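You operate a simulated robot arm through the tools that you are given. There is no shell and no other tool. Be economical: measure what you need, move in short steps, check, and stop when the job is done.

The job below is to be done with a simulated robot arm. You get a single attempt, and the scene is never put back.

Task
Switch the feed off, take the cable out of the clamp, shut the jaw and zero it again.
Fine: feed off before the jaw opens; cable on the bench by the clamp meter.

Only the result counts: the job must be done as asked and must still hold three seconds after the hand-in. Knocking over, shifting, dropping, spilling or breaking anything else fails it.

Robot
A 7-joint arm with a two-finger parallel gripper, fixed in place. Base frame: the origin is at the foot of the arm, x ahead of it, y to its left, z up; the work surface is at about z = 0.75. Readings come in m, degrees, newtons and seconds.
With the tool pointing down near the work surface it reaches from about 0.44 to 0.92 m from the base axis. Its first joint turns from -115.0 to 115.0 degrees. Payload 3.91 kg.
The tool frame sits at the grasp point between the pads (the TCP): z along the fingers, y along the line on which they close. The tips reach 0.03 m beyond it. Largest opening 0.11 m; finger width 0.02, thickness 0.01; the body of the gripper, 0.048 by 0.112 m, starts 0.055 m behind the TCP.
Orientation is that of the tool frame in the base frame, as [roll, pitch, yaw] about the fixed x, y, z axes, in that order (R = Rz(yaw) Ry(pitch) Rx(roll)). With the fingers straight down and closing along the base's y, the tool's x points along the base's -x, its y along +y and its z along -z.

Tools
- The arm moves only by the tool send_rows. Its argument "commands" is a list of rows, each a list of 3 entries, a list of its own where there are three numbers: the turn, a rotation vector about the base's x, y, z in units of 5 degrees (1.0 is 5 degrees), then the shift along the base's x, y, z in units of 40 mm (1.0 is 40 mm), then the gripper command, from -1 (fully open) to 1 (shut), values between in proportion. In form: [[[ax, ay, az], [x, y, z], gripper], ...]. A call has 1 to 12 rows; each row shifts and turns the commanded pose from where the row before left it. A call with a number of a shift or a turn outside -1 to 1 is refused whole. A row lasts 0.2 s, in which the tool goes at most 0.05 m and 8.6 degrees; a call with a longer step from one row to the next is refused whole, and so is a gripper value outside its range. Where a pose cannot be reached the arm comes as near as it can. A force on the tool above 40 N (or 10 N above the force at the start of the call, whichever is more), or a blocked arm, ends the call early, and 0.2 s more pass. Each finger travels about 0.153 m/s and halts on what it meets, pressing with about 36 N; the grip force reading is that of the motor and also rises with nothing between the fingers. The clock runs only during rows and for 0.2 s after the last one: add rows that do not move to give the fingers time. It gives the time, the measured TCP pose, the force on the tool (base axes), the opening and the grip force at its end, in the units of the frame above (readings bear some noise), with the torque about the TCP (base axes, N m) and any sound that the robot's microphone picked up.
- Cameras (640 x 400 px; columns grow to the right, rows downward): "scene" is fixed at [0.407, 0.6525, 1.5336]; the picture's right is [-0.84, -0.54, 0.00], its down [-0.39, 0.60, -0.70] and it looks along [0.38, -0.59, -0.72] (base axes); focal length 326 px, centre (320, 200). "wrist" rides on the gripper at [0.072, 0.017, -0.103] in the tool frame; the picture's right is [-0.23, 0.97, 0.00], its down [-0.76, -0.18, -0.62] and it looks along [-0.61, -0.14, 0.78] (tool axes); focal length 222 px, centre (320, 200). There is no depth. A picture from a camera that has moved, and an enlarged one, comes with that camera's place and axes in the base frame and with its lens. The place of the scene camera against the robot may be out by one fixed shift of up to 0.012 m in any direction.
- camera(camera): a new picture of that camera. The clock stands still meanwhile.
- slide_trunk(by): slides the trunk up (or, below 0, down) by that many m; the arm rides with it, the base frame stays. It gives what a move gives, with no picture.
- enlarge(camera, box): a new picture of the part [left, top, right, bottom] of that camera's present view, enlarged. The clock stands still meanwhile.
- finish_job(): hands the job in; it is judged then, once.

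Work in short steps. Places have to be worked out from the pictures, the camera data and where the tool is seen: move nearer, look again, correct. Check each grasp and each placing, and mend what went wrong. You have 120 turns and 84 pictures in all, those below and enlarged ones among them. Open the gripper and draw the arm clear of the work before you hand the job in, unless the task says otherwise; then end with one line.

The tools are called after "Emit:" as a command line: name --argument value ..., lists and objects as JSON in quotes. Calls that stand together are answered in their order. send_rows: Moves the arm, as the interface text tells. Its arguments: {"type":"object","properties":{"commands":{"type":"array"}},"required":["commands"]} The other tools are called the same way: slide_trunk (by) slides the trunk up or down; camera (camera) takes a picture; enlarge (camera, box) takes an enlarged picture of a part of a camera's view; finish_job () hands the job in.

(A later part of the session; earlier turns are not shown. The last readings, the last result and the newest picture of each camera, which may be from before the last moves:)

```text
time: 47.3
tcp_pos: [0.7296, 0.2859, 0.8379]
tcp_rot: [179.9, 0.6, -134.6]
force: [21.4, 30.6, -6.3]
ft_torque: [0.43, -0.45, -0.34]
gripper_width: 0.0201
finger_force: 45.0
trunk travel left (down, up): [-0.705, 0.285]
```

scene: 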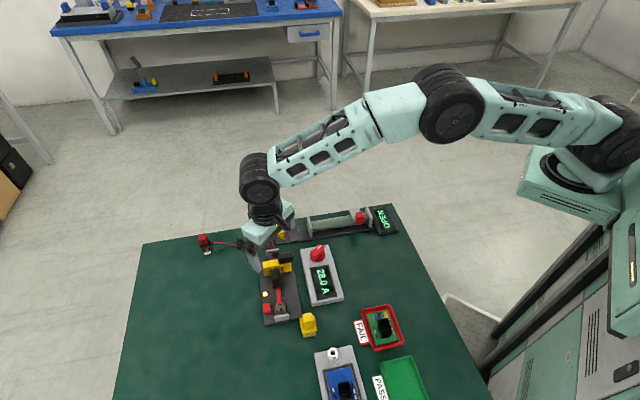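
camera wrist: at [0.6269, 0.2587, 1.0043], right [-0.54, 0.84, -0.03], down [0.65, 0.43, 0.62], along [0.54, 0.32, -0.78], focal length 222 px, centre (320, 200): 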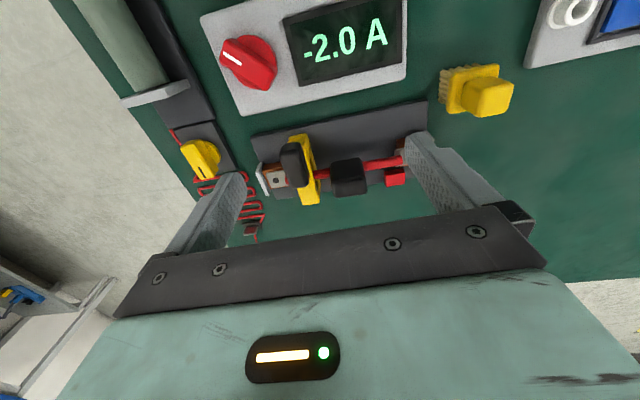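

Stiff toward the meter. I undo that and probe toward the lamp side.

Emit:
send_rows --commands '[[[0, 0, 0], [0.04, 0.04, 0], 1], [[0, 0, 0], [0.04, 0.04, 0], 1], [[0, 0, 0], [0.03, 0.03, 0], 1], [[0, 0, 0], [0, 0, 0], 1]]'

Emit:
send_rows --commands '[[[0, 0, 0], [-0.03, -0.03, 0], 1], [[0, 0, 0], [0, 0, -0.04], 1], [[0, 0, 0], [0, 0, -0.04], 1], [[0, 0, 0], [0, 0, 0], 1]]'

```text
time: 48.3
tcp_pos: [0.7293, 0.286, 0.8389]
tcp_rot: [179.9, -0.1, -134.5]
force: [-8.9, 12.6, 18.1]
ft_torque: [0.39, -0.01, -0.25]
gripper_width: 0.0201
finger_force: 44.7
trunk travel left (down, up): [-0.705, 0.285]
```

```text
time: 49.1
tcp_pos: [0.7301, 0.2864, 0.84]
tcp_rot: [179.7, 0.2, -134.6]
force: [-8.0, -2.2, 16.2]
ft_torque: [-1.08, 0.99, -0.29]
gripper_width: 0.0196
finger_force: 45.5
trunk travel left (down, up): [-0.705, 0.285]
stopped in row 3: the force on the tool passed its limit at 42 N (the readings are from after the stop); the commanded pose is now the measured one
```

Also stiff downward. I settle at zero force and probe along the cable direction, then twist.

Emit:
send_rows --commands '[[[0, 0, 0], [0.0, 0.0, -0.03], 1], [[0, 0, 0], [0.05, -0.05, 0], 1], [[0, 0, 0], [0.05, -0.05, 0], 1], [[0, 0, 0], [0, 0, 0], 1]]'

Emit:
send_rows --commands '[[[0, 0, 0], [-0.05, 0.05, 0], 1], [[0, 0, 0], [-0.05, 0.05, 0], 1], [[0, 0, 0], [-0.05, 0.05, 0], 1], [[0, 0, 0], [0, 0, 0], 1]]'

Emit:
send_rows --commands '[[[0, 0, 0], [0.05, -0.05, 0], 1], [[0, 0, 0.4], [0, 0, 0], 1], [[0, 0, 0.4], [0, 0, 0], 1], [[0, 0, 0], [0, 0, 0], 1]]'

Emit:
send_rows --commands '[[[0, 0, -0.4], [0, 0, 0], 1], [[0, 0, -0.4], [0, 0, 0], 1], [[0, 0, -0.4], [0, 0, 0], 1], [[0, 0, -0.4], [0, 0, 0], 1], [[0, 0, 0], [0, 0, 0], 1]]'

```text
time: 50.0
tcp_pos: [0.7293, 0.2849, 0.8386]
tcp_rot: [179.5, 0.1, -134.3]
force: [-12.6, -3.4, 16.9]
ft_torque: [-1.24, 0.4, -0.38]
gripper_width: 0.0198
finger_force: 45.3
trunk travel left (down, up): [-0.705, 0.285]
stopped in row 4: the force on the tool passed its limit at 42 N (the readings are from after the stop); the commanded pose is now the measured one
```

```text
time: 51.0
tcp_pos: [0.7285, 0.2858, 0.8386]
tcp_rot: [-179.8, 0.2, -134.7]
force: [-2.9, -10.9, 10.1]
ft_torque: [0.13, 0.61, -0.29]
gripper_width: 0.0197
finger_force: 45.2
trunk travel left (down, up): [-0.705, 0.285]
stopped in row 4: the force on the tool passed its limit at 41 N (the readings are from after the stop); the commanded pose is now the measured one
```

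```text
time: 52.0
tcp_pos: [0.7299, 0.2862, 0.8383]
tcp_rot: [180.0, 0.4, -130.5]
force: [-3.2, -1.4, 6.9]
ft_torque: [0.0, -0.01, -1.28]
gripper_width: 0.0206
finger_force: 44.9
trunk travel left (down, up): [-0.705, 0.285]
```

```text
time: 53.2
tcp_pos: [0.7308, 0.2871, 0.8381]
tcp_rot: [-180.0, 0.2, -138.6]
force: [-7.9, 4.6, 6.7]
ft_torque: [0.2, -0.02, 0.01]
gripper_width: 0.0197
finger_force: 44.6
trunk travel left (down, up): [-0.705, 0.285]
```

Interesting: turning one way meets torque, but at -4° the torque is zero with the width unchanged, as if the lever follows. I look.

Emit:
enlarge --camera "wrist" --box '[220, 80, 400, 220]'

Emit:
enlarge --camera "scene" --box '[255, 240, 305, 290]'

```text
2.86 times, centred on (310, 150) of wrist
camera zoom: at [0.6642, 0.2525, 0.9407], right [-0.47, 0.88, 0.0], down [0.69, 0.37, 0.63], along [0.55, 0.3, -0.78], focal length 635 px, centre (349, 343)
```

zoom: 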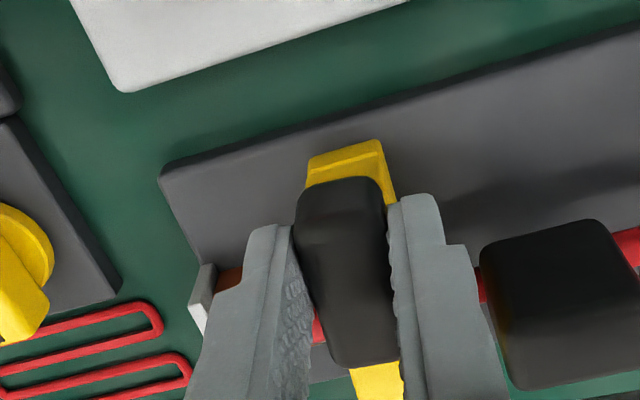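

```text
8.00 times, centred on (280, 265) of scene
camera zoom: at [0.407, 0.6525, 1.5336], right [-0.84, -0.54, 0.0], down [-0.39, 0.6, -0.7], along [0.38, -0.59, -0.72], focal length 2612 px, centre (640, -320)
```

zoom: 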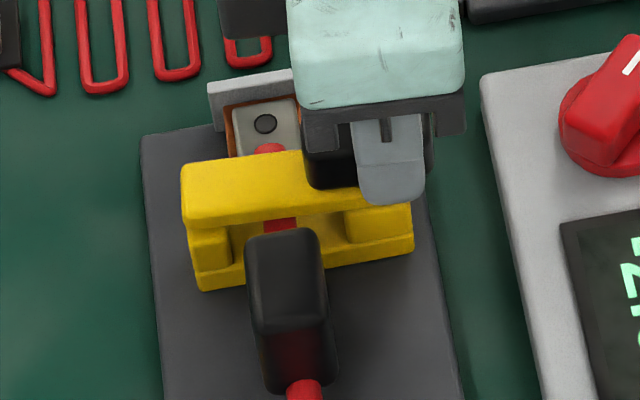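

The lever has not moved. Next I probe tilting it about the cable-parallel axis, both ways.

Emit:
send_rows --commands '[[[0.28, -0.28, 0], [0, 0, 0], 1], [[0.28, -0.28, 0], [0, 0, 0], 1], [[0, 0, 0], [0, 0, 0], 1]]'

Emit:
send_rows --commands '[[[-0.28, 0.28, 0], [0, 0, 0], 1], [[-0.28, 0.28, 0], [0, 0, 0], 1], [[-0.28, 0.28, 0], [0, 0, 0], 1], [[-0.28, 0.28, 0], [0, 0, 0], 1], [[0, 0, 0], [0, 0, 0], 1]]'

```text
time: 54.0
tcp_pos: [0.7282, 0.2864, 0.8375]
tcp_rot: [179.7, 4.1, -138.6]
force: [-11.4, 6.6, 3.7]
ft_torque: [-0.79, 0.55, 0.09]
gripper_width: 0.0198
finger_force: 44.9
trunk travel left (down, up): [-0.705, 0.285]
```

```text
time: 55.2
tcp_pos: [0.7302, 0.2876, 0.8387]
tcp_rot: [-179.8, -3.4, -138.6]
force: [-0.9, 26.2, -4.2]
ft_torque: [1.62, -0.67, 0.1]
gripper_width: 0.0198
finger_force: 45.3
trunk travel left (down, up): [-0.705, 0.285]
```

The scene view shows the fingertips reach below the bar's seam, so I may be pinching the fixed post along with the lever. I release, straighten, and re-grip about 12 mm higher on the lever only.

Emit:
send_rows --commands '[[[0, 0, 0], [0, 0, 0], 0.2], [[0, 0, 0], [0, 0, 0], 0.2], [[0.48, -0.48, 0.5], [0, 0, 0.3], 0.2], [[0, 0, 0], [0, 0, 0], 0.2], [[0, 0, 0], [0, 0, 0], 0.7], [[0, 0, 0], [0, 0, 0], 1], [[0, 0, 0], [0, 0, 0], 1]]'

Emit:
enlarge --camera "scene" --box '[255, 240, 305, 290]'

```text
time: 56.8
tcp_pos: [0.7298, 0.2863, 0.8493]
tcp_rot: [-180.0, -0.3, -136.1]
force: [-10.3, 6.9, -0.5]
ft_torque: [0.33, 0.23, 0.11]
gripper_width: 0.0195
finger_force: 45.3
trunk travel left (down, up): [-0.705, 0.285]
```

```text
8.00 times, centred on (280, 265) of scene
camera zoom: at [0.407, 0.6525, 1.5336], right [-0.84, -0.54, 0.0], down [-0.39, 0.6, -0.7], along [0.38, -0.59, -0.72], focal length 2612 px, centre (640, -320)
```

zoom: 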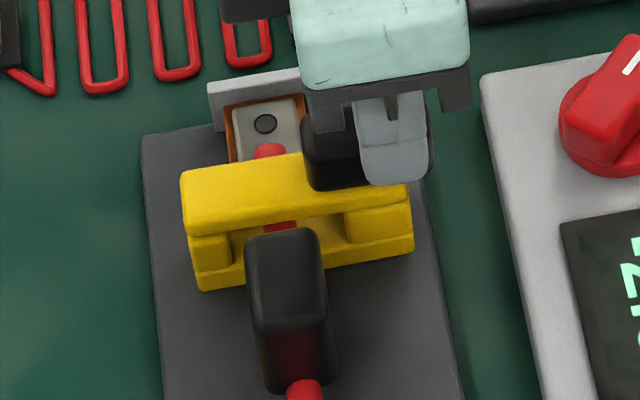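

Now only the lever is held. I relieve the side load and try a gentle lift.

Emit:
send_rows --commands '[[[0, 0, 0], [-0.03, 0.03, 0], 1], [[0, 0, 0], [0, 0, 0.07], 1], [[0, 0, 0], [0, 0, 0.07], 1], [[0, 0, 0], [0, 0, 0.07], 1], [[0, 0, 0], [0, 0, 0], 1]]'

Emit:
enlarge --camera "scene" --box '[255, 240, 305, 290]'

```text
time: 57.6
tcp_pos: [0.7287, 0.2855, 0.8488]
tcp_rot: [-179.9, -0.4, -136.2]
force: [8.4, 9.5, -18.5]
ft_torque: [1.09, -1.06, 0.0]
gripper_width: 0.0199
finger_force: 45.1
trunk travel left (down, up): [-0.705, 0.285]
stopped in row 4: the force on the tool passed its limit at 42 N (the readings are from after the stop); the commanded pose is now the measured one
```

```text
8.00 times, centred on (280, 265) of scene
camera zoom: at [0.407, 0.6525, 1.5336], right [-0.84, -0.54, 0.0], down [-0.39, 0.6, -0.7], along [0.38, -0.59, -0.72], focal length 2612 px, centre (640, -320)
```

zoom: 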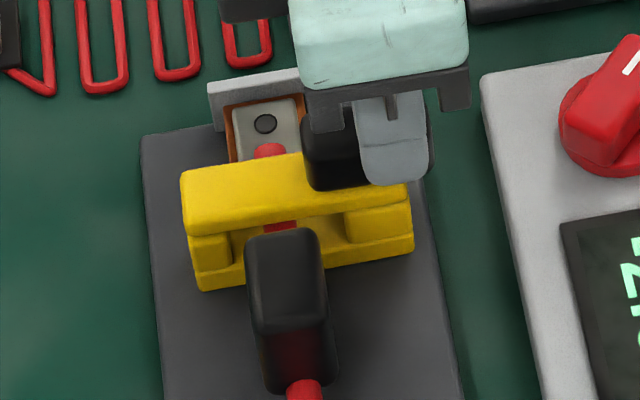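

Still rigid upward. The remaining likely mode is a press lever, as on a real clamp meter, so I release, rise, close the fingers and press down on the lever's outer end.

Emit:
send_rows --commands '[[[0, 0, 0], [0, 0, 0], 0.2], [[0, 0, 0], [0, 0, 0], 0.2], [[0, 0, 0], [0, 0, 0.5], 0.2], [[0, 0, 0], [0, 0, 0.4], 1], [[0, 0, 0], [-0.12, -0.12, 0], 1], [[0, 0, 0], [0, 0, 0], 1], [[0, 0, 0], [0, 0, 0], 1]]'

Emit:
enlarge --camera "wrist" --box '[220, 80, 400, 220]'

Emit:
enlarge --camera "scene" --box '[255, 240, 305, 290]'

```text
time: 59.2
tcp_pos: [0.7225, 0.2798, 0.8865]
tcp_rot: [-179.9, -0.6, -136.1]
force: [0.2, -0.5, 0.1]
ft_torque: [-0.02, -0.02, 0.01]
gripper_width: 0.0
finger_force: 36.1
trunk travel left (down, up): [-0.705, 0.285]
```

```text
2.86 times, centred on (310, 150) of wrist
camera zoom: at [0.66, 0.2441, 0.9896], right [-0.51, 0.86, 0.0], down [0.68, 0.41, 0.62], along [0.53, 0.31, -0.79], focal length 635 px, centre (349, 343)
```

zoom: 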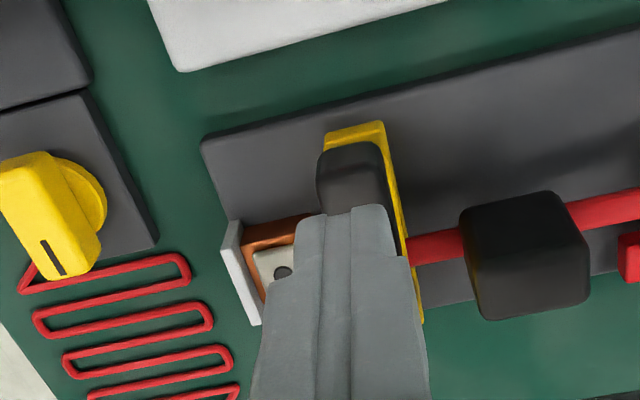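

```text
8.00 times, centred on (280, 265) of scene
camera zoom: at [0.407, 0.6525, 1.5336], right [-0.84, -0.54, 0.0], down [-0.39, 0.6, -0.7], along [0.38, -0.59, -0.72], focal length 2612 px, centre (640, -320)
```

zoom: 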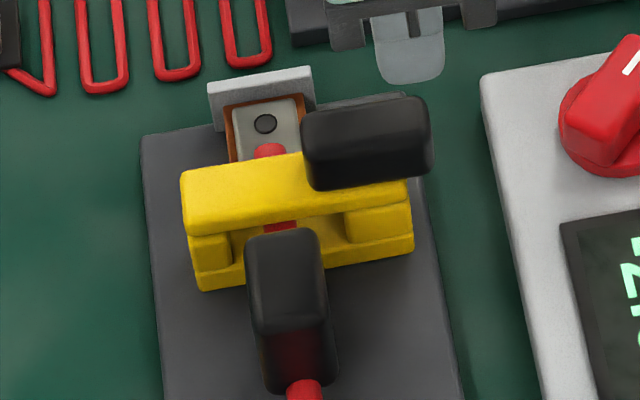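

Fingertip is above the lever's outer end. I lower and press in 3 mm steps.

Emit:
send_rows --commands '[[[0, 0, 0], [0, 0, -0.4], 1], [[0, 0, 0], [0, 0, -0.08], 1], [[0, 0, 0], [0, 0, -0.08], 1], [[0, 0, 0], [0, 0, -0.08], 1], [[0, 0, 0], [0, 0, -0.08], 1], [[0, 0, 0], [0, 0, -0.08], 1], [[0, 0, 0], [0, 0, 0], 1]]'

Emit:
enlarge --camera "scene" --box '[255, 240, 305, 290]'

```text
time: 60.8
tcp_pos: [0.7247, 0.2797, 0.8568]
tcp_rot: [-179.9, -0.3, -136.0]
force: [-3.8, -0.4, 10.7]
ft_torque: [0.02, 0.02, 0.03]
gripper_width: 0.0001
finger_force: 35.7
trunk travel left (down, up): [-0.705, 0.285]
```

```text
8.00 times, centred on (280, 265) of scene
camera zoom: at [0.407, 0.6525, 1.5336], right [-0.84, -0.54, 0.0], down [-0.39, 0.6, -0.7], along [0.38, -0.59, -0.72], focal length 2612 px, centre (640, -320)
```

zoom: 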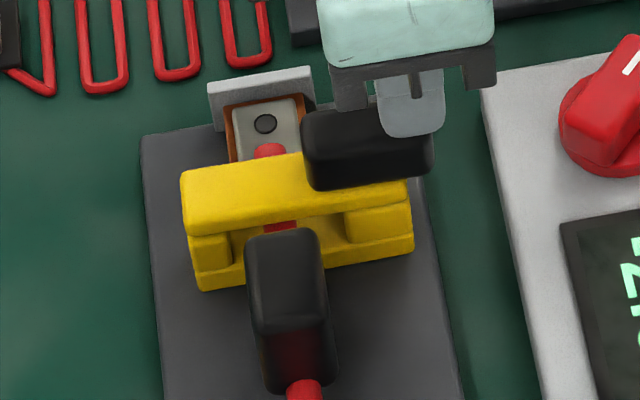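

Contact at about 11 N with the lever top near 0.827. I press further.

Emit:
send_rows --commands '[[[0, 0, 0], [0, 0, -0.08], 1], [[0, 0, 0], [0, 0, -0.08], 1], [[0, 0, 0], [0, 0, -0.08], 1], [[0, 0, 0], [0, 0, -0.08], 1], [[0, 0, 0], [0, 0, 0], 1]]'

Emit:
enlarge --camera "scene" --box '[255, 240, 305, 290]'

```text
time: 61.4
tcp_pos: [0.724, 0.2809, 0.8565]
tcp_rot: [-179.8, -0.2, -136.1]
force: [-10.3, -6.2, 19.5]
ft_torque: [-0.02, 0.22, 0.1]
gripper_width: 0.0
finger_force: 35.9
trunk travel left (down, up): [-0.705, 0.285]
stopped in row 2: the force on the tool passed its limit at 45 N (the readings are from after the stop); the commanded pose is now the measured one
```

```text
8.00 times, centred on (280, 265) of scene
camera zoom: at [0.407, 0.6525, 1.5336], right [-0.84, -0.54, 0.0], down [-0.39, 0.6, -0.7], along [0.38, -0.59, -0.72], focal length 2612 px, centre (640, -320)
```

zoom: 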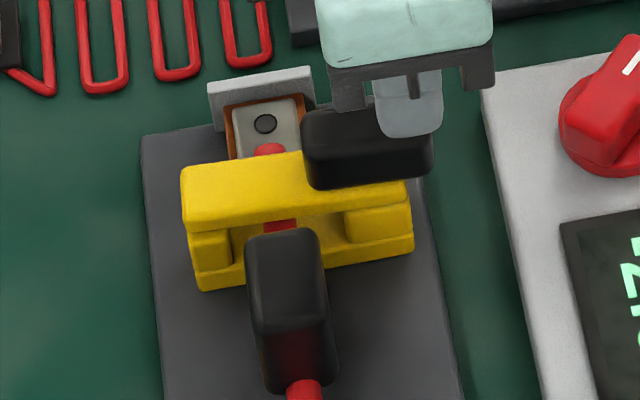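

The lever does not press either. I re-grip the lever only and probe sideways, lever-only this time.

Emit:
send_rows --commands '[[[0, 0, 0], [0, 0, 0.5], 1], [[0, 0, 0], [0.14, 0.14, 0], 0.2], [[0, 0, 0], [0, 0, 0], 0.2], [[0, 0, 0], [0, 0, -0.4], 0.2], [[0, 0, 0], [0, 0, -0.28], 0.2], [[0, 0, 0], [0, 0, 0], 0.2], [[0, 0, 0], [0, 0, 0], 0.6], [[0, 0, 0], [0, 0, 0], 1], [[0, 0, 0], [0, 0, 0], 1]]'

Emit:
send_rows --commands '[[[0, 0, 0], [0.04, 0.04, 0], 1], [[0, 0, 0], [0.04, 0.04, 0], 1], [[0, 0, 0], [0.04, 0.04, 0], 1], [[0, 0, 0], [0, 0, 0], 1]]'

```text
time: 63.4
tcp_pos: [0.731, 0.287, 0.8464]
tcp_rot: [-179.8, -0.3, -136.2]
force: [4.0, -3.7, -1.2]
ft_torque: [-0.12, -0.02, -0.03]
gripper_width: 0.0198
finger_force: 45.2
trunk travel left (down, up): [-0.705, 0.285]
```

```text
time: 64.2
tcp_pos: [0.7316, 0.2877, 0.846]
tcp_rot: [-179.8, -1.4, -136.2]
force: [-8.6, -9.4, 11.3]
ft_torque: [-0.27, 0.67, -0.02]
gripper_width: 0.0199
finger_force: 45.4
trunk travel left (down, up): [-0.705, 0.285]
stopped in row 4: the force on the tool passed its limit at 42 N (the readings are from after the stop); the commanded pose is now the measured one
```

Emit:
send_rows --commands '[[[0, 0, 0], [0.05, -0.05, 0], 1], [[0, 0, 0], [0.05, -0.05, 0], 1], [[0, 0, 0], [0.05, -0.05, 0], 1], [[0, 0, 0], [0, 0, 0], 1]]'

Emit:
send_rows --commands '[[[0, 0, 0], [-0.05, 0.05, 0], 1], [[0, 0, 0], [-0.05, 0.05, 0], 1], [[0, 0, 0], [-0.05, 0.05, 0], 1], [[0, 0, 0], [-0.05, 0.05, 0], 1], [[0, 0, 0], [0, 0, 0], 1]]'

Emit:
camera --camera "scene"

```text
time: 64.9
tcp_pos: [0.7318, 0.2884, 0.8477]
tcp_rot: [179.7, -1.4, -135.9]
force: [-11.9, -4.5, 14.3]
ft_torque: [-0.82, 0.84, 0.0]
gripper_width: 0.02
finger_force: 45.0
trunk travel left (down, up): [-0.705, 0.285]
stopped in row 3: the force on the tool passed its limit at 42 N (the readings are from after the stop); the commanded pose is now the measured one
```

```text
time: 66.0
tcp_pos: [0.7313, 0.2887, 0.8462]
tcp_rot: [-179.5, -1.4, -136.2]
force: [-0.5, -11.0, 3.3]
ft_torque: [0.28, -0.24, 0.04]
gripper_width: 0.0201
finger_force: 44.7
trunk travel left (down, up): [-0.705, 0.285]
stopped in row 5: the force on the tool passed its limit at 41 N (the readings are from after the stop); the commanded pose is now the measured one
```

```text
39 pictures are left
```

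scene: 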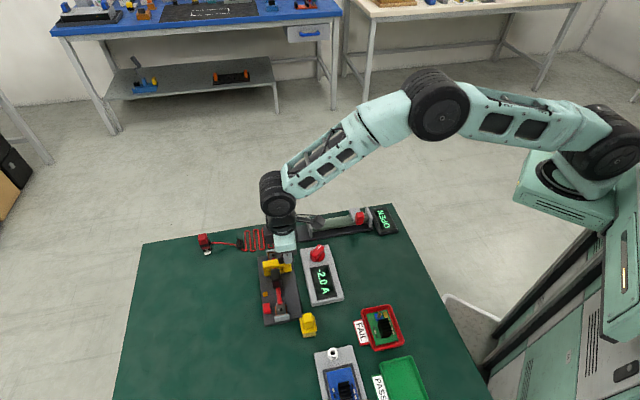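

The lever is rigid in every translation. I back off to the meter side with the hand tilted, for a sharp zoomed look at how the bar and lever are joined.

Emit:
send_rows --commands '[[[0, 0, 0], [0, 0, 0], 0.2], [[0, 0, 0], [0, 0, 0], 0.2], [[0, 0, 0], [0, 0, 0.8], 0.2], [[0.69, -0.72, 0], [-0.35, -0.2, 0.8], -1], [[0.69, -0.72, 0], [-0.35, -0.2, 0], -1], [[0.69, -0.72, 0], [-0.35, -0.2, 0], -1], [[0.69, -0.72, 0], [-0.35, -0.3, 0], -1], [[0.69, -0.72, 0], [-0.35, -0.3, 0], -1], [[0.69, -0.72, 0], [-0.35, -0.3, 0], -1], [[0.35, -0.36, 0], [-0.3, -0.3, -0.4], -1], [[0, 0, 0], [0, 0, 0], -1]]'

Emit:
camera --camera "wrist"

```text
time: 68.4
tcp_pos: [0.6333, 0.2171, 0.8953]
tcp_rot: [-179.7, 31.1, -136.3]
force: [-0.1, 0.2, -0.7]
ft_torque: [0.0, 0.02, -0.02]
gripper_width: 0.1098
finger_force: 0.1
trunk travel left (down, up): [-0.705, 0.285]
```

```text
38 pictures are left
camera wrist: at [0.5381, 0.1511, 0.9445], right [-0.53, 0.84, 0.11], down [0.36, 0.1, 0.93], along [0.77, 0.53, -0.35], focal length 222 px, centre (320, 200)
```

wrist: 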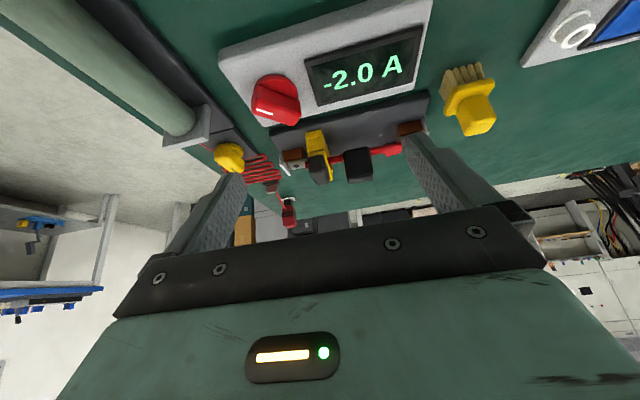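

Emit:
enlarge --camera "wrist" --box '[285, 122, 349, 192]'

```text
5.71 times, centred on (317, 157) of wrist
camera zoom: at [0.5381, 0.1511, 0.9445], right [-0.53, 0.84, 0.11], down [0.36, 0.1, 0.93], along [0.77, 0.53, -0.35], focal length 1269 px, centre (337, 446)
```

zoom: 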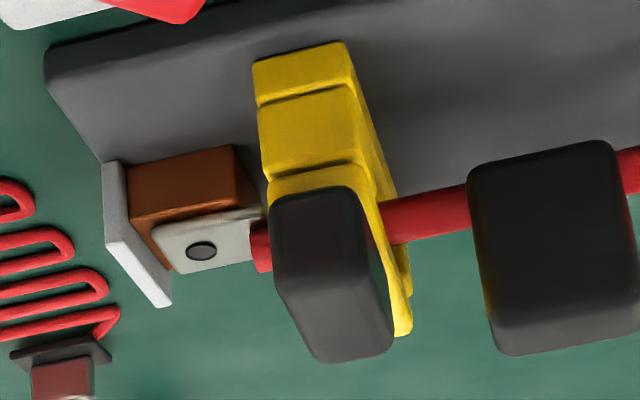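

The lever stands on top of the bar at its meter end. One clue is that the earlier twist in the -z sense met no torque while +z did. I re-grip the lever only and test twisting it about the vertical.

Emit:
send_rows --commands '[[[0, 0, 0], [0, 0, 0.4], 0.2], [[-0.69, 0.72, 0], [0.4, 0.3, 0], 0.2], [[-0.69, 0.72, 0], [0.4, 0.3, 0], 0.2], [[-0.69, 0.72, 0], [0.4, 0.3, 0], 0.2], [[-0.69, 0.72, 0], [0.4, 0.3, 0], 0.2], [[-0.69, 0.72, 0], [0.4, 0.3, 0], 0.2], [[-0.69, 0.72, 0], [0.43, 0.25, 0], 0.2], [[-0.15, 0.15, 0], [0, 0, 0], 0.2], [[0, 0, 0], [0, 0, -0.6], 0.2], [[0, 0, 0], [0, 0, -0.6], 0.2], [[0, 0, 0], [0, 0, 0], 0.2]]'

```text
time: 70.8
tcp_pos: [0.7321, 0.2865, 0.8614]
tcp_rot: [-179.6, 0.1, -136.2]
force: [1.2, -1.3, 0.8]
ft_torque: [-0.01, 0.03, 0.01]
gripper_width: 0.0439
finger_force: 0.0
trunk travel left (down, up): [-0.705, 0.285]
```

Emit:
send_rows --commands '[[[0, 0, 0], [-0.03, 0, -0.3], 0.2], [[0, 0, 0], [0, 0, 0], 0.6], [[0, 0, 0], [0, 0, 0], 1], [[0, 0, 0], [0, 0, 0], 1]]'

Emit:
send_rows --commands '[[[0, 0, -0.5], [0, 0, 0], 1], [[0, 0, -0.5], [0, 0, 0], 1], [[0, 0, -0.5], [0, 0, 0], 1], [[0, 0, 0], [0, 0, 0], 1]]'

```text
time: 71.8
tcp_pos: [0.7302, 0.2879, 0.8506]
tcp_rot: [-179.6, 0.2, -136.2]
force: [-4.4, 5.9, 1.4]
ft_torque: [0.17, 0.21, 0.04]
gripper_width: 0.0196
finger_force: 45.2
trunk travel left (down, up): [-0.705, 0.285]
```

```text
time: 72.8
tcp_pos: [0.7304, 0.2874, 0.8515]
tcp_rot: [-179.6, 0.1, -143.7]
force: [-14.5, 3.7, 12.5]
ft_torque: [-0.13, 0.66, 0.05]
gripper_width: 0.0197
finger_force: 45.0
trunk travel left (down, up): [-0.705, 0.285]
```

Twisting -7.5° meets almost no torque and the width is unchanged, so the lever may be turning. I look.

Emit:
enlarge --camera "scene" --box '[255, 240, 305, 290]'

Emit:
enlarge --camera "wrist" --box '[220, 80, 400, 220]'

```text
8.00 times, centred on (280, 265) of scene
camera zoom: at [0.407, 0.6525, 1.5336], right [-0.84, -0.54, 0.0], down [-0.39, 0.6, -0.7], along [0.38, -0.59, -0.72], focal length 2612 px, centre (640, -320)
```

zoom: 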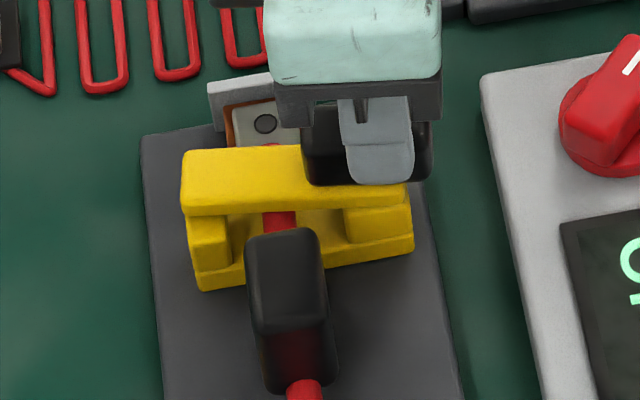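

```text
2.86 times, centred on (310, 150) of wrist
camera zoom: at [0.6618, 0.2606, 0.9534], right [-0.39, 0.92, -0.01], down [0.72, 0.31, 0.63], along [0.58, 0.24, -0.78], focal length 635 px, centre (349, 343)
```

zoom: 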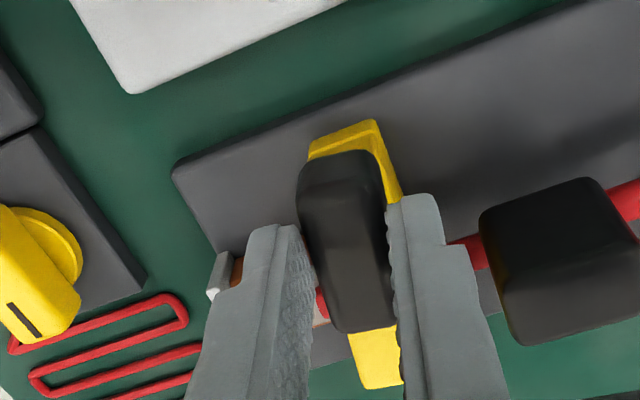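

The bar swings horizontally: it pivots about the vertical at the meter post, and the cable is already becoming exposed. I continue turning in the same sense, watching forces.

Emit:
send_rows --commands '[[[0, 0, -0.7], [0, 0, -0.03], 1], [[0, 0, -0.7], [0, 0, 0], 1], [[0, 0, -0.7], [0, 0, 0], 1], [[0, 0, -0.7], [0, 0, 0], 1], [[0, 0, 0], [0, 0, 0], 1]]'

```text
time: 74.0
tcp_pos: [0.7298, 0.2902, 0.8515]
tcp_rot: [-179.7, 0.6, -157.7]
force: [-16.5, 6.6, 32.6]
ft_torque: [0.06, 0.99, 0.05]
gripper_width: 0.0196
finger_force: 45.4
trunk travel left (down, up): [-0.705, 0.285]
```

Upward force is building, so I relieve it a little (up and -x) and carry on.

Emit:
send_rows --commands '[[[0, 0, 0], [-0.05, 0.02, 0.08], 1], [[0, 0, 0], [0, 0, 0], 1]]'

Emit:
send_rows --commands '[[[0, 0, -0.7], [0, 0, 0], 1], [[0, 0, -0.7], [0, 0, 0], 1], [[0, 0, -0.7], [0, 0, 0], 1], [[0, 0, 0], [0, 0, 0], 1]]'

```text
time: 74.6
tcp_pos: [0.7298, 0.2885, 0.851]
tcp_rot: [-179.5, 0.2, -157.6]
force: [3.8, 16.6, -1.9]
ft_torque: [1.01, -1.35, 0.04]
gripper_width: 0.0199
finger_force: 45.1
trunk travel left (down, up): [-0.705, 0.285]
```

```text
time: 75.6
tcp_pos: [0.7298, 0.2902, 0.8508]
tcp_rot: [-179.7, 0.1, -168.2]
force: [7.2, 21.0, -17.9]
ft_torque: [0.83, -1.13, 0.06]
gripper_width: 0.0199
finger_force: 44.6
trunk travel left (down, up): [-0.705, 0.285]
```

Emit:
send_rows --commands '[[[0, 0, -0.5], [0.02, 0.04, -0.04], 1], [[0, 0, -0.7], [0, 0, 0], 1], [[0, 0, -0.7], [0, 0, 0], 1], [[0, 0, -0.7], [0, 0, 0], 1], [[0, 0, -0.7], [0, 0, 0], 1], [[0, 0, 0], [0, 0, 0], 1]]'

Emit:
enlarge --camera "scene" --box '[240, 230, 340, 310]'

```text
time: 77.0
tcp_pos: [0.7297, 0.2917, 0.8508]
tcp_rot: [-179.7, 0.1, 175.2]
force: [-2.0, 11.0, 7.2]
ft_torque: [0.55, 1.39, 0.07]
gripper_width: 0.0197
finger_force: 44.9
trunk travel left (down, up): [-0.705, 0.285]
```

```text
5.00 times, centred on (290, 270) of scene
camera zoom: at [0.407, 0.6525, 1.5336], right [-0.84, -0.54, 0.0], down [-0.39, 0.6, -0.7], along [0.38, -0.59, -0.72], focal length 1633 px, centre (470, -150)
```

zoom: 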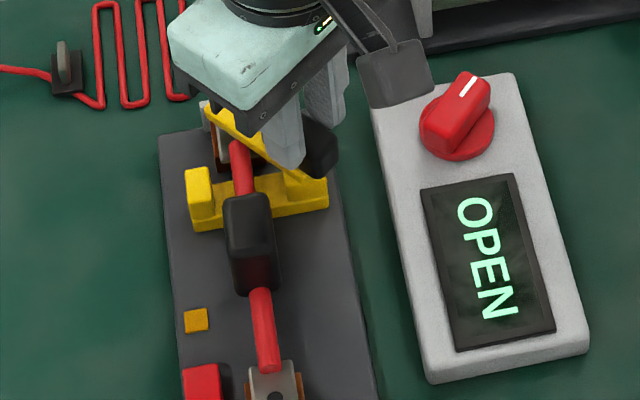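

The meter now reads OPEN; the bar has swung about 49°. I turn it on toward 90° so it is clear of the cable.

Emit:
send_rows --commands '[[[0, 0, -0.7], [0, 0.03, 0], 1], [[0, 0, -0.7], [0, 0, 0], 1], [[0, 0, -0.7], [0, 0, 0], 1], [[0, 0, -0.7], [0, 0, 0], 1], [[0, 0, -0.7], [0, 0, 0], 1], [[0, 0, 0], [0, 0, 0], 1]]'

Emit:
send_rows --commands '[[[0, 0, -0.7], [0, 0, 0], 1], [[0, 0, -0.7], [0, 0, 0], 1], [[0, 0, -0.7], [0, 0, 0], 1], [[0, 0, -0.7], [0, 0, 0], 1], [[0, 0, -0.7], [0, 0, 0], 1], [[0, 0, 0], [0, 0, 0], 1]]'

Emit:
enlarge --camera "scene" --box '[240, 230, 340, 310]'

```text
time: 78.4
tcp_pos: [0.7298, 0.2943, 0.8512]
tcp_rot: [-179.9, 0.2, 157.8]
force: [5.1, 19.8, 3.5]
ft_torque: [0.21, -1.39, 0.15]
gripper_width: 0.0198
finger_force: 44.9
trunk travel left (down, up): [-0.705, 0.285]
```

```text
time: 79.8
tcp_pos: [0.7308, 0.2945, 0.85]
tcp_rot: [-179.9, 0.2, 140.2]
force: [12.8, 23.6, 1.8]
ft_torque: [0.7, -0.46, 0.14]
gripper_width: 0.0198
finger_force: 44.9
trunk travel left (down, up): [-0.705, 0.285]
```

```text
5.00 times, centred on (290, 270) of scene
camera zoom: at [0.407, 0.6525, 1.5336], right [-0.84, -0.54, 0.0], down [-0.39, 0.6, -0.7], along [0.38, -0.59, -0.72], focal length 1633 px, centre (470, -150)
```

zoom: 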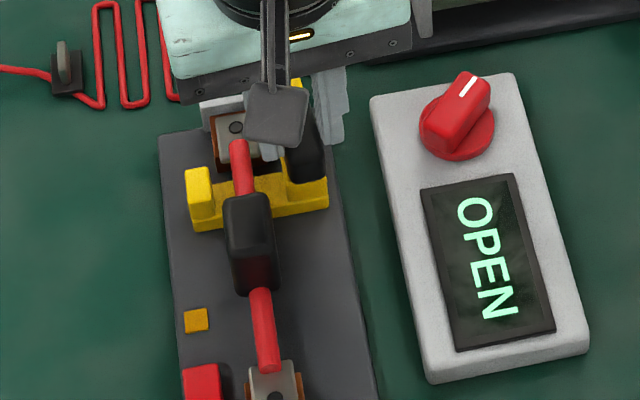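

The bar is about parallel to the cable and the cable is clear above. I ease the force, release, and rise to see whether the jaw stays.

Emit:
send_rows --commands '[[[0, 0, 0], [0.03, 0.05, 0], 1], [[0, 0, 0], [0, 0, 0], 0.3], [[0, 0, 0], [0, 0, 0], 0.3], [[0, 0, 0], [0, 0, 0.6], 0.3], [[0, 0, 0], [0, 0, 0.7], 0.3], [[0, 0, 0], [-0.1, 0.5, 0], 0], [[0, 0, 0], [-0.2, 0.8, 0], 0], [[0, 0, 0], [0, 0, 0], 0]]'

Emit:
camera --camera "wrist"

Emit:
enlarge --camera "scene" --box '[240, 230, 340, 310]'

```text
time: 81.6
tcp_pos: [0.72, 0.3453, 0.9026]
tcp_rot: [-179.6, 0.1, 140.3]
force: [-0.5, 0.8, -0.7]
ft_torque: [-0.01, 0.0, 0.02]
gripper_width: 0.0551
finger_force: 0.1
trunk travel left (down, up): [-0.705, 0.285]
```

```text
32 pictures are left
camera wrist: at [0.6763, 0.4077, 1.0047], right [0.8, 0.6, -0.01], down [0.47, -0.62, 0.63], along [0.37, -0.5, -0.78], focal length 222 px, centre (320, 200)
```

wrist: 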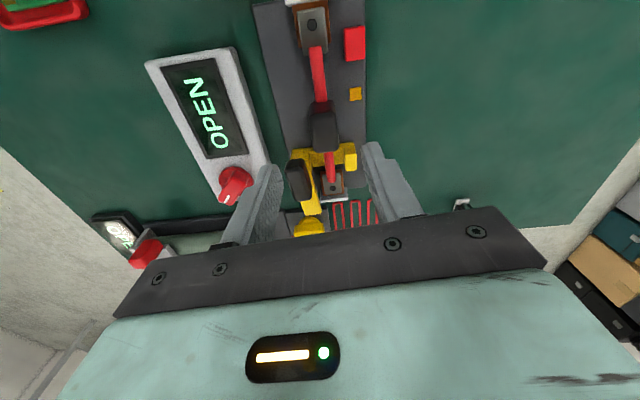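

```text
5.00 times, centred on (290, 270) of scene
camera zoom: at [0.407, 0.6525, 1.5336], right [-0.84, -0.54, 0.0], down [-0.39, 0.6, -0.7], along [0.38, -0.59, -0.72], focal length 1633 px, centre (470, -150)
```

zoom: 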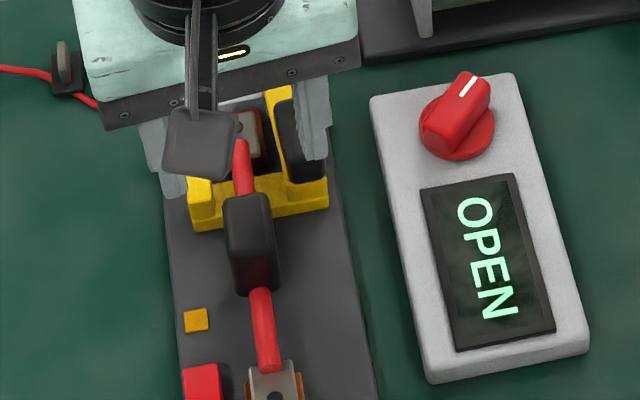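

The jaw stays open. The cable grip is near (0.719, 0.352). I align to it and lower part of the way for a check.

Emit:
send_rows --commands '[[[0, 0, -0.5], [0, 0.17, -0.3], 0], [[0, 0, -0.5], [0, 0, -0.5], 0], [[0, 0, 0], [0, 0, -0.5], 0], [[0, 0, 0], [0, 0, 0], 0]]'

Emit:
enlarge --camera "wrist" --box '[200, 60, 440, 240]'

```text
time: 82.6
tcp_pos: [0.7198, 0.3538, 0.8498]
tcp_rot: [-179.7, 0.1, 135.3]
force: [0.9, 0.2, -0.7]
ft_torque: [0.02, 0.02, -0.02]
gripper_width: 0.0547
finger_force: 0.0
trunk travel left (down, up): [-0.705, 0.285]
```

```text
2.22 times, centred on (320, 150) of wrist
camera zoom: at [0.6804, 0.4179, 0.9524], right [0.85, 0.53, -0.01], down [0.42, -0.66, 0.63], along [0.33, -0.53, -0.78], focal length 494 px, centre (320, 311)
```

zoom: 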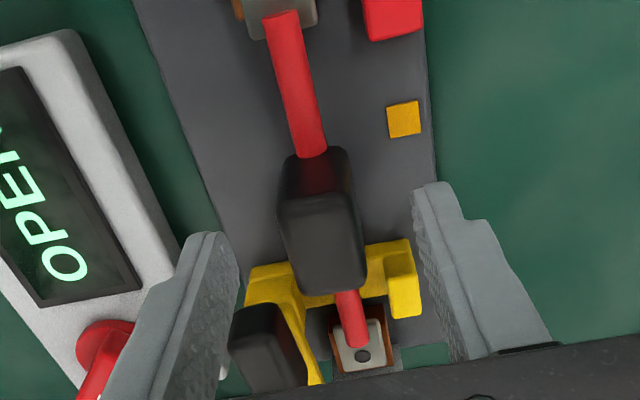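

The grip is centred between the fingers. The open lever lies close beside the left finger, so I keep this position, narrow the opening to 40 mm, lower, and close on the grip.

Emit:
send_rows --commands '[[[0, 0, 0], [0, 0, 0], 0.27], [[0, 0, 0], [0, 0, -0.4], 0.27], [[0, 0, 0], [0, 0, -0.45], 0.27], [[0, 0, 0], [0, 0, 0], 0.27], [[0, 0, 0], [0, 0, 0], 0.6], [[0, 0, 0], [0, 0, 0], 1], [[0, 0, 0], [0, 0, 0], 1]]'

Emit:
enlarge --camera "scene" --box '[240, 230, 340, 330]'

```text
time: 84.2
tcp_pos: [0.7198, 0.3524, 0.8156]
tcp_rot: [-179.6, 0.2, 135.3]
force: [-0.3, 0.5, -0.3]
ft_torque: [-0.01, 0.01, -0.02]
gripper_width: 0.0236
finger_force: 36.7
trunk travel left (down, up): [-0.705, 0.285]
```

```text
4.00 times, centred on (290, 280) of scene
camera zoom: at [0.407, 0.6525, 1.5336], right [-0.84, -0.54, 0.0], down [-0.39, 0.6, -0.7], along [0.38, -0.59, -0.72], focal length 1306 px, centre (440, -120)
```

zoom: 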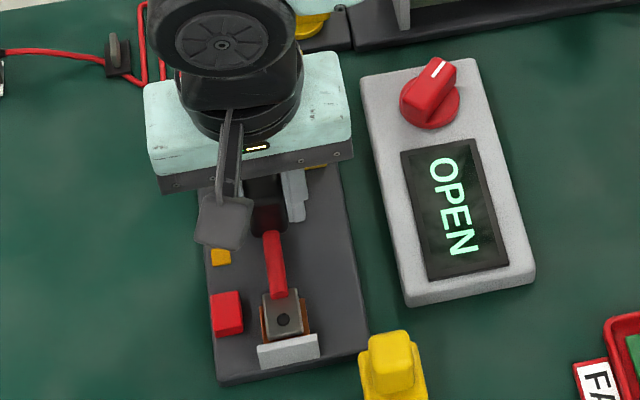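

Gripped at 23.6 mm with no side force. I lift straight up slowly, reading the force.

Emit:
send_rows --commands '[[[0, 0, 0], [0, 0, 0.15], 1], [[0, 0, 0], [0, 0, 0.15], 1], [[0, 0, 0], [0, 0, 0.2], 1], [[0, 0, 0], [0, 0, 0.3], 1], [[0, 0, 0], [0, 0, 0.5], 1], [[0, 0, 0], [0, 0, 0.5], 1], [[0, 0, 0], [0, 0, 0], 1]]'

Emit:
camera --camera "wrist"

```text
time: 85.8
tcp_pos: [0.7183, 0.3531, 0.889]
tcp_rot: [-179.5, 0.1, 135.3]
force: [-0.6, -0.5, -1.7]
ft_torque: [-0.01, 0.01, 0.04]
gripper_width: 0.0234
finger_force: 35.5
trunk travel left (down, up): [-0.705, 0.285]
```

```text
28 pictures are left
camera wrist: at [0.6801, 0.4181, 0.9914], right [0.85, 0.53, -0.01], down [0.42, -0.66, 0.63], along [0.33, -0.53, -0.78], focal length 222 px, centre (320, 200)
```

wrist: 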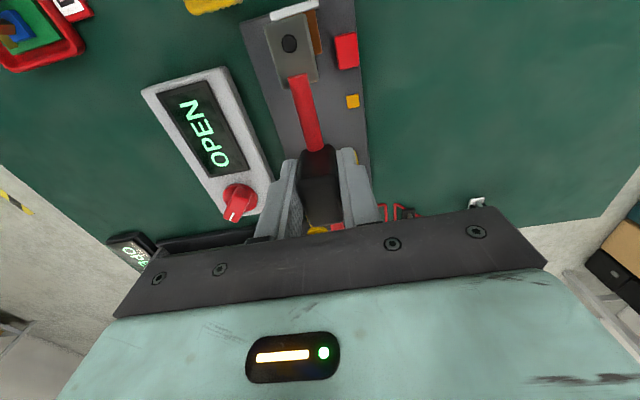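

The cable is up. Free bench space lies on the meter's other side, at about (0.586, 0.211), parallel to the meter and clear of the strip and the FAIL tray. I carry it there high.

Emit:
send_rows --commands '[[[0, 0, 0], [0, 0, 0.8], 1], [[0, 0, 0], [-0.55, -0.592, 0], 1], [[0, 0, 0], [-0.55, -0.592, 0], 1], [[0, 0, 0], [-0.55, -0.592, 0], 1], [[0, 0, 0], [-0.55, -0.592, 0], 1], [[0, 0, 0], [-0.55, -0.592, 0], 1], [[0, 0, 0], [-0.55, -0.592, 0], 1], [[0, 0, 0], [0, 0, 0], 1]]'

Emit:
camera --camera "wrist"

Emit:
camera --camera "scene"

```text
time: 87.6
tcp_pos: [0.5874, 0.21, 0.923]
tcp_rot: [-179.8, 0.0, 135.3]
force: [-0.1, 1.2, -0.1]
ft_torque: [0.01, 0.03, -0.01]
gripper_width: 0.0235
finger_force: 35.5
trunk travel left (down, up): [-0.705, 0.285]
```

```text
27 pictures are left
camera wrist: at [0.5483, 0.274, 1.0252], right [0.85, 0.53, -0.01], down [0.42, -0.66, 0.63], along [0.33, -0.53, -0.78], focal length 222 px, centre (320, 200)
```

wrist: 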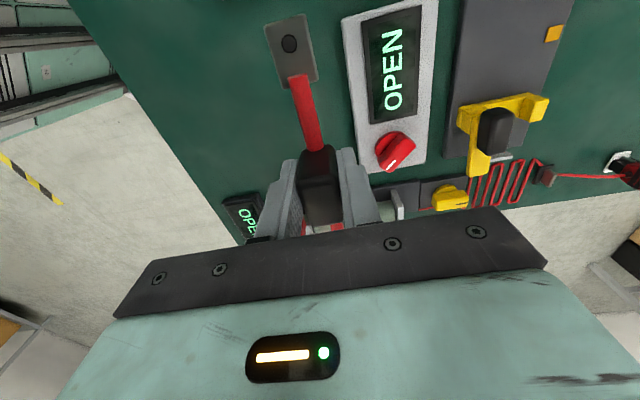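

```text
26 pictures are left
```

scene: 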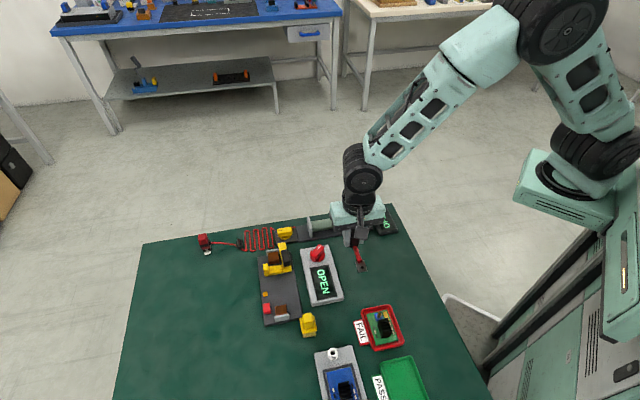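

Spacing looks good. I lower to just above the bench, then creep until contact.

Emit:
send_rows --commands '[[[0, 0, 0], [0, 0, -0.9], 1], [[0, 0, 0], [0, 0, -0.9], 1], [[0, 0, 0], [0, 0, -0.7], 1], [[0, 0, 0], [0, 0, -0.3], 1], [[0, 0, 0], [0, 0, 0], 1]]'

Emit:
send_rows --commands '[[[0, 0, 0], [0, 0, -0.08], 1], [[0, 0, 0], [0, 0, -0.08], 1], [[0, 0, 0], [0, 0, -0.08], 1], [[0, 0, 0], [0, 0, 0], 1]]'

```text
time: 88.8
tcp_pos: [0.586, 0.2089, 0.8072]
tcp_rot: [-179.7, 0.1, 135.3]
force: [0.0, 0.5, -0.9]
ft_torque: [0.0, 0.02, 0.01]
gripper_width: 0.0236
finger_force: 35.7
trunk travel left (down, up): [-0.705, 0.285]
```

```text
time: 89.8
tcp_pos: [0.5866, 0.2098, 0.7995]
tcp_rot: [-179.7, 0.1, 135.2]
force: [0.2, -0.3, 0.5]
ft_torque: [0.0, 0.01, 0.03]
gripper_width: 0.0233
finger_force: 36.2
trunk travel left (down, up): [-0.705, 0.285]
```

Emit:
send_rows --commands '[[[0, 0, 0], [0, 0, -0.06], 1], [[0, 0, 0], [0, 0, -0.06], 1], [[0, 0, 0], [0, 0, -0.06], 1], [[0, 0, 0], [0, 0, -0.06], 1], [[0, 0, 0], [0, 0, 0], 1]]'

Emit:
camera --camera "wrist"

Emit:
enlarge --camera "scene" --box '[300, 210, 420, 320]'

```text
time: 91.0
tcp_pos: [0.5869, 0.2098, 0.7894]
tcp_rot: [-179.7, 0.1, 135.3]
force: [-0.7, -0.9, -0.9]
ft_torque: [0.04, 0.04, 0.02]
gripper_width: 0.0235
finger_force: 36.2
trunk travel left (down, up): [-0.705, 0.285]
```

```text
25 pictures are left
camera wrist: at [0.5478, 0.2753, 0.8921], right [0.85, 0.53, -0.01], down [0.42, -0.66, 0.63], along [0.33, -0.53, -0.78], focal length 222 px, centre (320, 200)
```

wrist: 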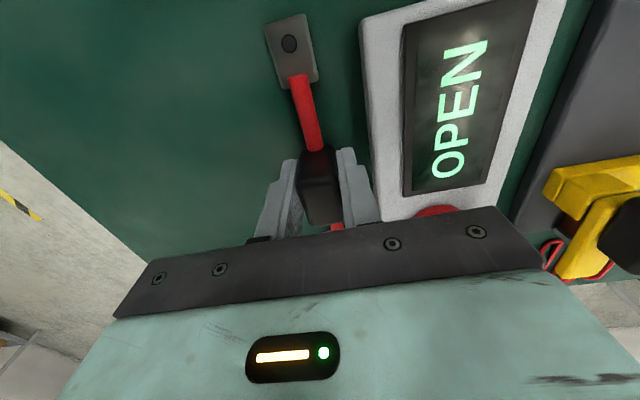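

```text
3.64 times, centred on (360, 265) of scene
camera zoom: at [0.407, 0.6525, 1.5336], right [-0.84, -0.54, 0.0], down [-0.39, 0.6, -0.7], along [0.38, -0.59, -0.72], focal length 1187 px, centre (174, -36)
```

zoom: 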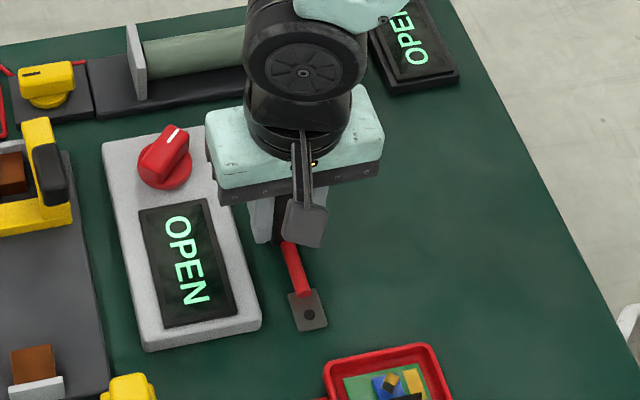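

Well placed beside the meter. A few more mm down until contact.

Emit:
send_rows --commands '[[[0, 0, 0], [0, 0, -0.06], 1], [[0, 0, 0], [0, 0, -0.06], 1], [[0, 0, 0], [0, 0, -0.04], 1], [[0, 0, 0], [0, 0, 0], 1]]'

```text
time: 92.0
tcp_pos: [0.5875, 0.2103, 0.7851]
tcp_rot: [-179.8, 0.3, 135.4]
force: [-2.8, -5.6, 33.1]
ft_torque: [0.01, 0.02, 0.02]
gripper_width: 0.024
finger_force: 36.4
trunk travel left (down, up): [-0.705, 0.285]
```

Contact with the bench at 0.785. I ease up slightly, open a little, and withdraw straight up.

Emit:
send_rows --commands '[[[0, 0, 0], [0, 0, 0.07], 1], [[0, 0, 0], [0, 0, 0], 0.3], [[0, 0, 0], [0, 0, 0], 0.3], [[0, 0, 0], [0, 0, 0.3], 0.3], [[0, 0, 0], [0, 0, 0.8], 0.3], [[0, 0, 0], [0, 0, 0.9], 0.3], [[0, 0, 0], [0, 0, 0.9], 0.3], [[0, 0, 0], [0, 0, 0], 0.3]]'

Emit:
camera --camera "wrist"

```text
time: 93.8
tcp_pos: [0.5855, 0.2089, 0.8988]
tcp_rot: [-179.6, 0.1, 135.3]
force: [-0.6, 0.8, -0.2]
ft_torque: [-0.03, -0.01, 0.0]
gripper_width: 0.0385
finger_force: 0.1
trunk travel left (down, up): [-0.705, 0.285]
```

```text
23 pictures are left
camera wrist: at [0.547, 0.2731, 1.0022], right [0.85, 0.53, -0.01], down [0.42, -0.66, 0.63], along [0.33, -0.53, -0.78], focal length 222 px, centre (320, 200)
```

wrist: 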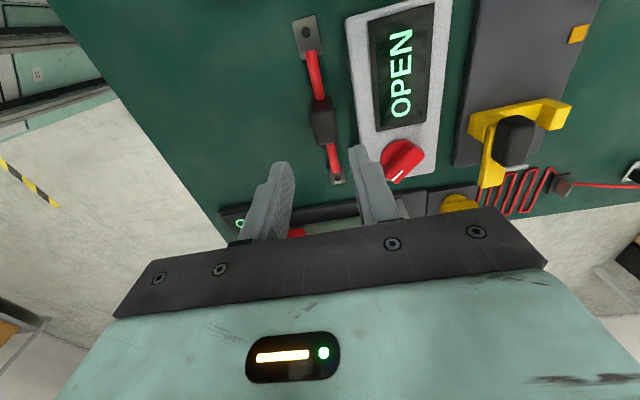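

The cable lies flat on the bench beside the meter. Now I return above the open lever with the same yaw as when I left it.

Emit:
send_rows --commands '[[[0, 0, 0.5], [0.6, 0.36, 0], 0.2], [[0, 0, 0.5], [0.6, 0.36, 0], 0.2], [[0, 0, 0], [0.6, 0.36, 0], 0.2], [[0, 0, 0], [0.6, 0.36, 0], 0.2], [[0, 0, 0], [0.6, 0.36, 0], 0.2], [[0, 0, 0], [0.6, 0.36, 0], 0.2], [[0, 0, 0], [0, 0, -0.5], 0.2], [[0, 0, 0], [0, 0, 0], 0.2]]'

Emit:
enlarge --camera "wrist" --box '[200, 60, 440, 240]'

```text
time: 95.6
tcp_pos: [0.7289, 0.2952, 0.8809]
tcp_rot: [-179.6, 0.1, 140.3]
force: [-1.1, -1.0, 0.3]
ft_torque: [0.01, -0.03, 0.04]
gripper_width: 0.0437
finger_force: 0.2
trunk travel left (down, up): [-0.705, 0.285]
```

```text
2.22 times, centred on (320, 150) of wrist
camera zoom: at [0.6848, 0.357, 0.9828], right [0.8, 0.6, -0.01], down [0.47, -0.62, 0.63], along [0.37, -0.5, -0.78], focal length 494 px, centre (320, 311)
```

zoom: 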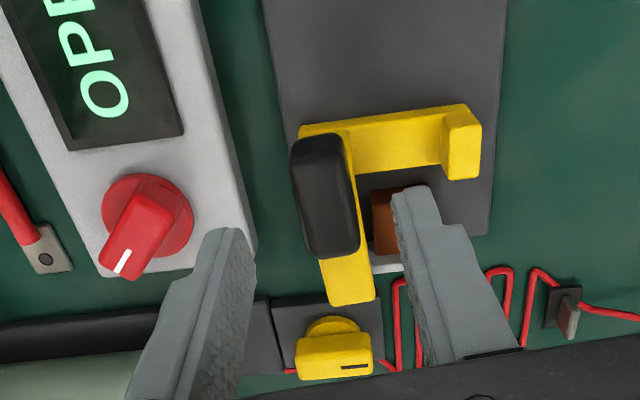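

Lever is centred between the fingers. I lower, close, then begin turning back (+z).

Emit:
send_rows --commands '[[[0, 0, 0], [0.05, 0, -0.4], 0.2], [[0, 0, 0], [0, 0, -0.36], 0.2], [[0, 0, 0], [0, 0, 0], 0.2], [[0, 0, 0], [0, 0, 0], 0.6], [[0, 0, 0], [0, 0, 0], 1], [[0, 0, 0], [0, 0, 0], 1]]'

Emit:
send_rows --commands '[[[0, 0, 0.7], [0, 0, 0], 1], [[0, 0, 0.7], [0, 0, 0], 1], [[0, 0, 0.7], [0, 0, 0], 1], [[0, 0, 0.7], [0, 0, 0], 1], [[0, 0, 0.7], [0, 0, 0], 1], [[0, 0, 0], [0, 0, 0], 1]]'

```text
time: 97.0
tcp_pos: [0.7318, 0.2946, 0.8492]
tcp_rot: [-179.4, 0.1, 140.3]
force: [-9.9, -9.8, 3.1]
ft_torque: [-0.23, 0.41, -0.1]
gripper_width: 0.0196
finger_force: 44.5
trunk travel left (down, up): [-0.705, 0.285]
```

```text
time: 98.4
tcp_pos: [0.731, 0.2935, 0.8497]
tcp_rot: [-179.3, -0.2, 157.8]
force: [-25.4, -26.9, -1.2]
ft_torque: [-0.89, -0.3, -0.23]
gripper_width: 0.0196
finger_force: 45.2
trunk travel left (down, up): [-0.705, 0.285]
```

I ease the side force, then continue following the known path back.

Emit:
send_rows --commands '[[[0, 0, 0], [-0.07, -0.07, 0], 1], [[0, 0, 0.7], [0, -0.02, 0], 1], [[0, 0, 0.7], [0, -0.02, 0], 1], [[0, 0, 0.7], [0, -0.02, 0], 1], [[0, 0, 0.7], [0, -0.02, 0], 1], [[0, 0, 0.7], [0, -0.02, 0], 1], [[0, 0, 0], [0, 0, 0], 1]]'

Emit:
send_rows --commands '[[[0, 0, 0.7], [0, -0.01, 0], 1], [[0, 0, 0.7], [0, -0.01, 0], 1], [[0, 0, 0.7], [0, -0.01, 0], 1], [[0, 0, 0.7], [0, -0.01, 0], 1], [[0, 0, 0.7], [0, -0.01, 0], 1], [[0, 0, 0], [0, 0, 0], 1]]'

```text
time: 100.0
tcp_pos: [0.7287, 0.292, 0.85]
tcp_rot: [-179.8, 0.0, 175.5]
force: [-3.4, 3.1, -26.3]
ft_torque: [0.24, 0.35, 0.0]
gripper_width: 0.0199
finger_force: 45.1
trunk travel left (down, up): [-0.705, 0.285]
```

```text
time: 101.4
tcp_pos: [0.7302, 0.2914, 0.8499]
tcp_rot: [-179.7, -0.1, -167.1]
force: [-4.8, 20.0, -33.0]
ft_torque: [0.55, 0.29, 0.12]
gripper_width: 0.0198
finger_force: 45.3
trunk travel left (down, up): [-0.705, 0.285]
```

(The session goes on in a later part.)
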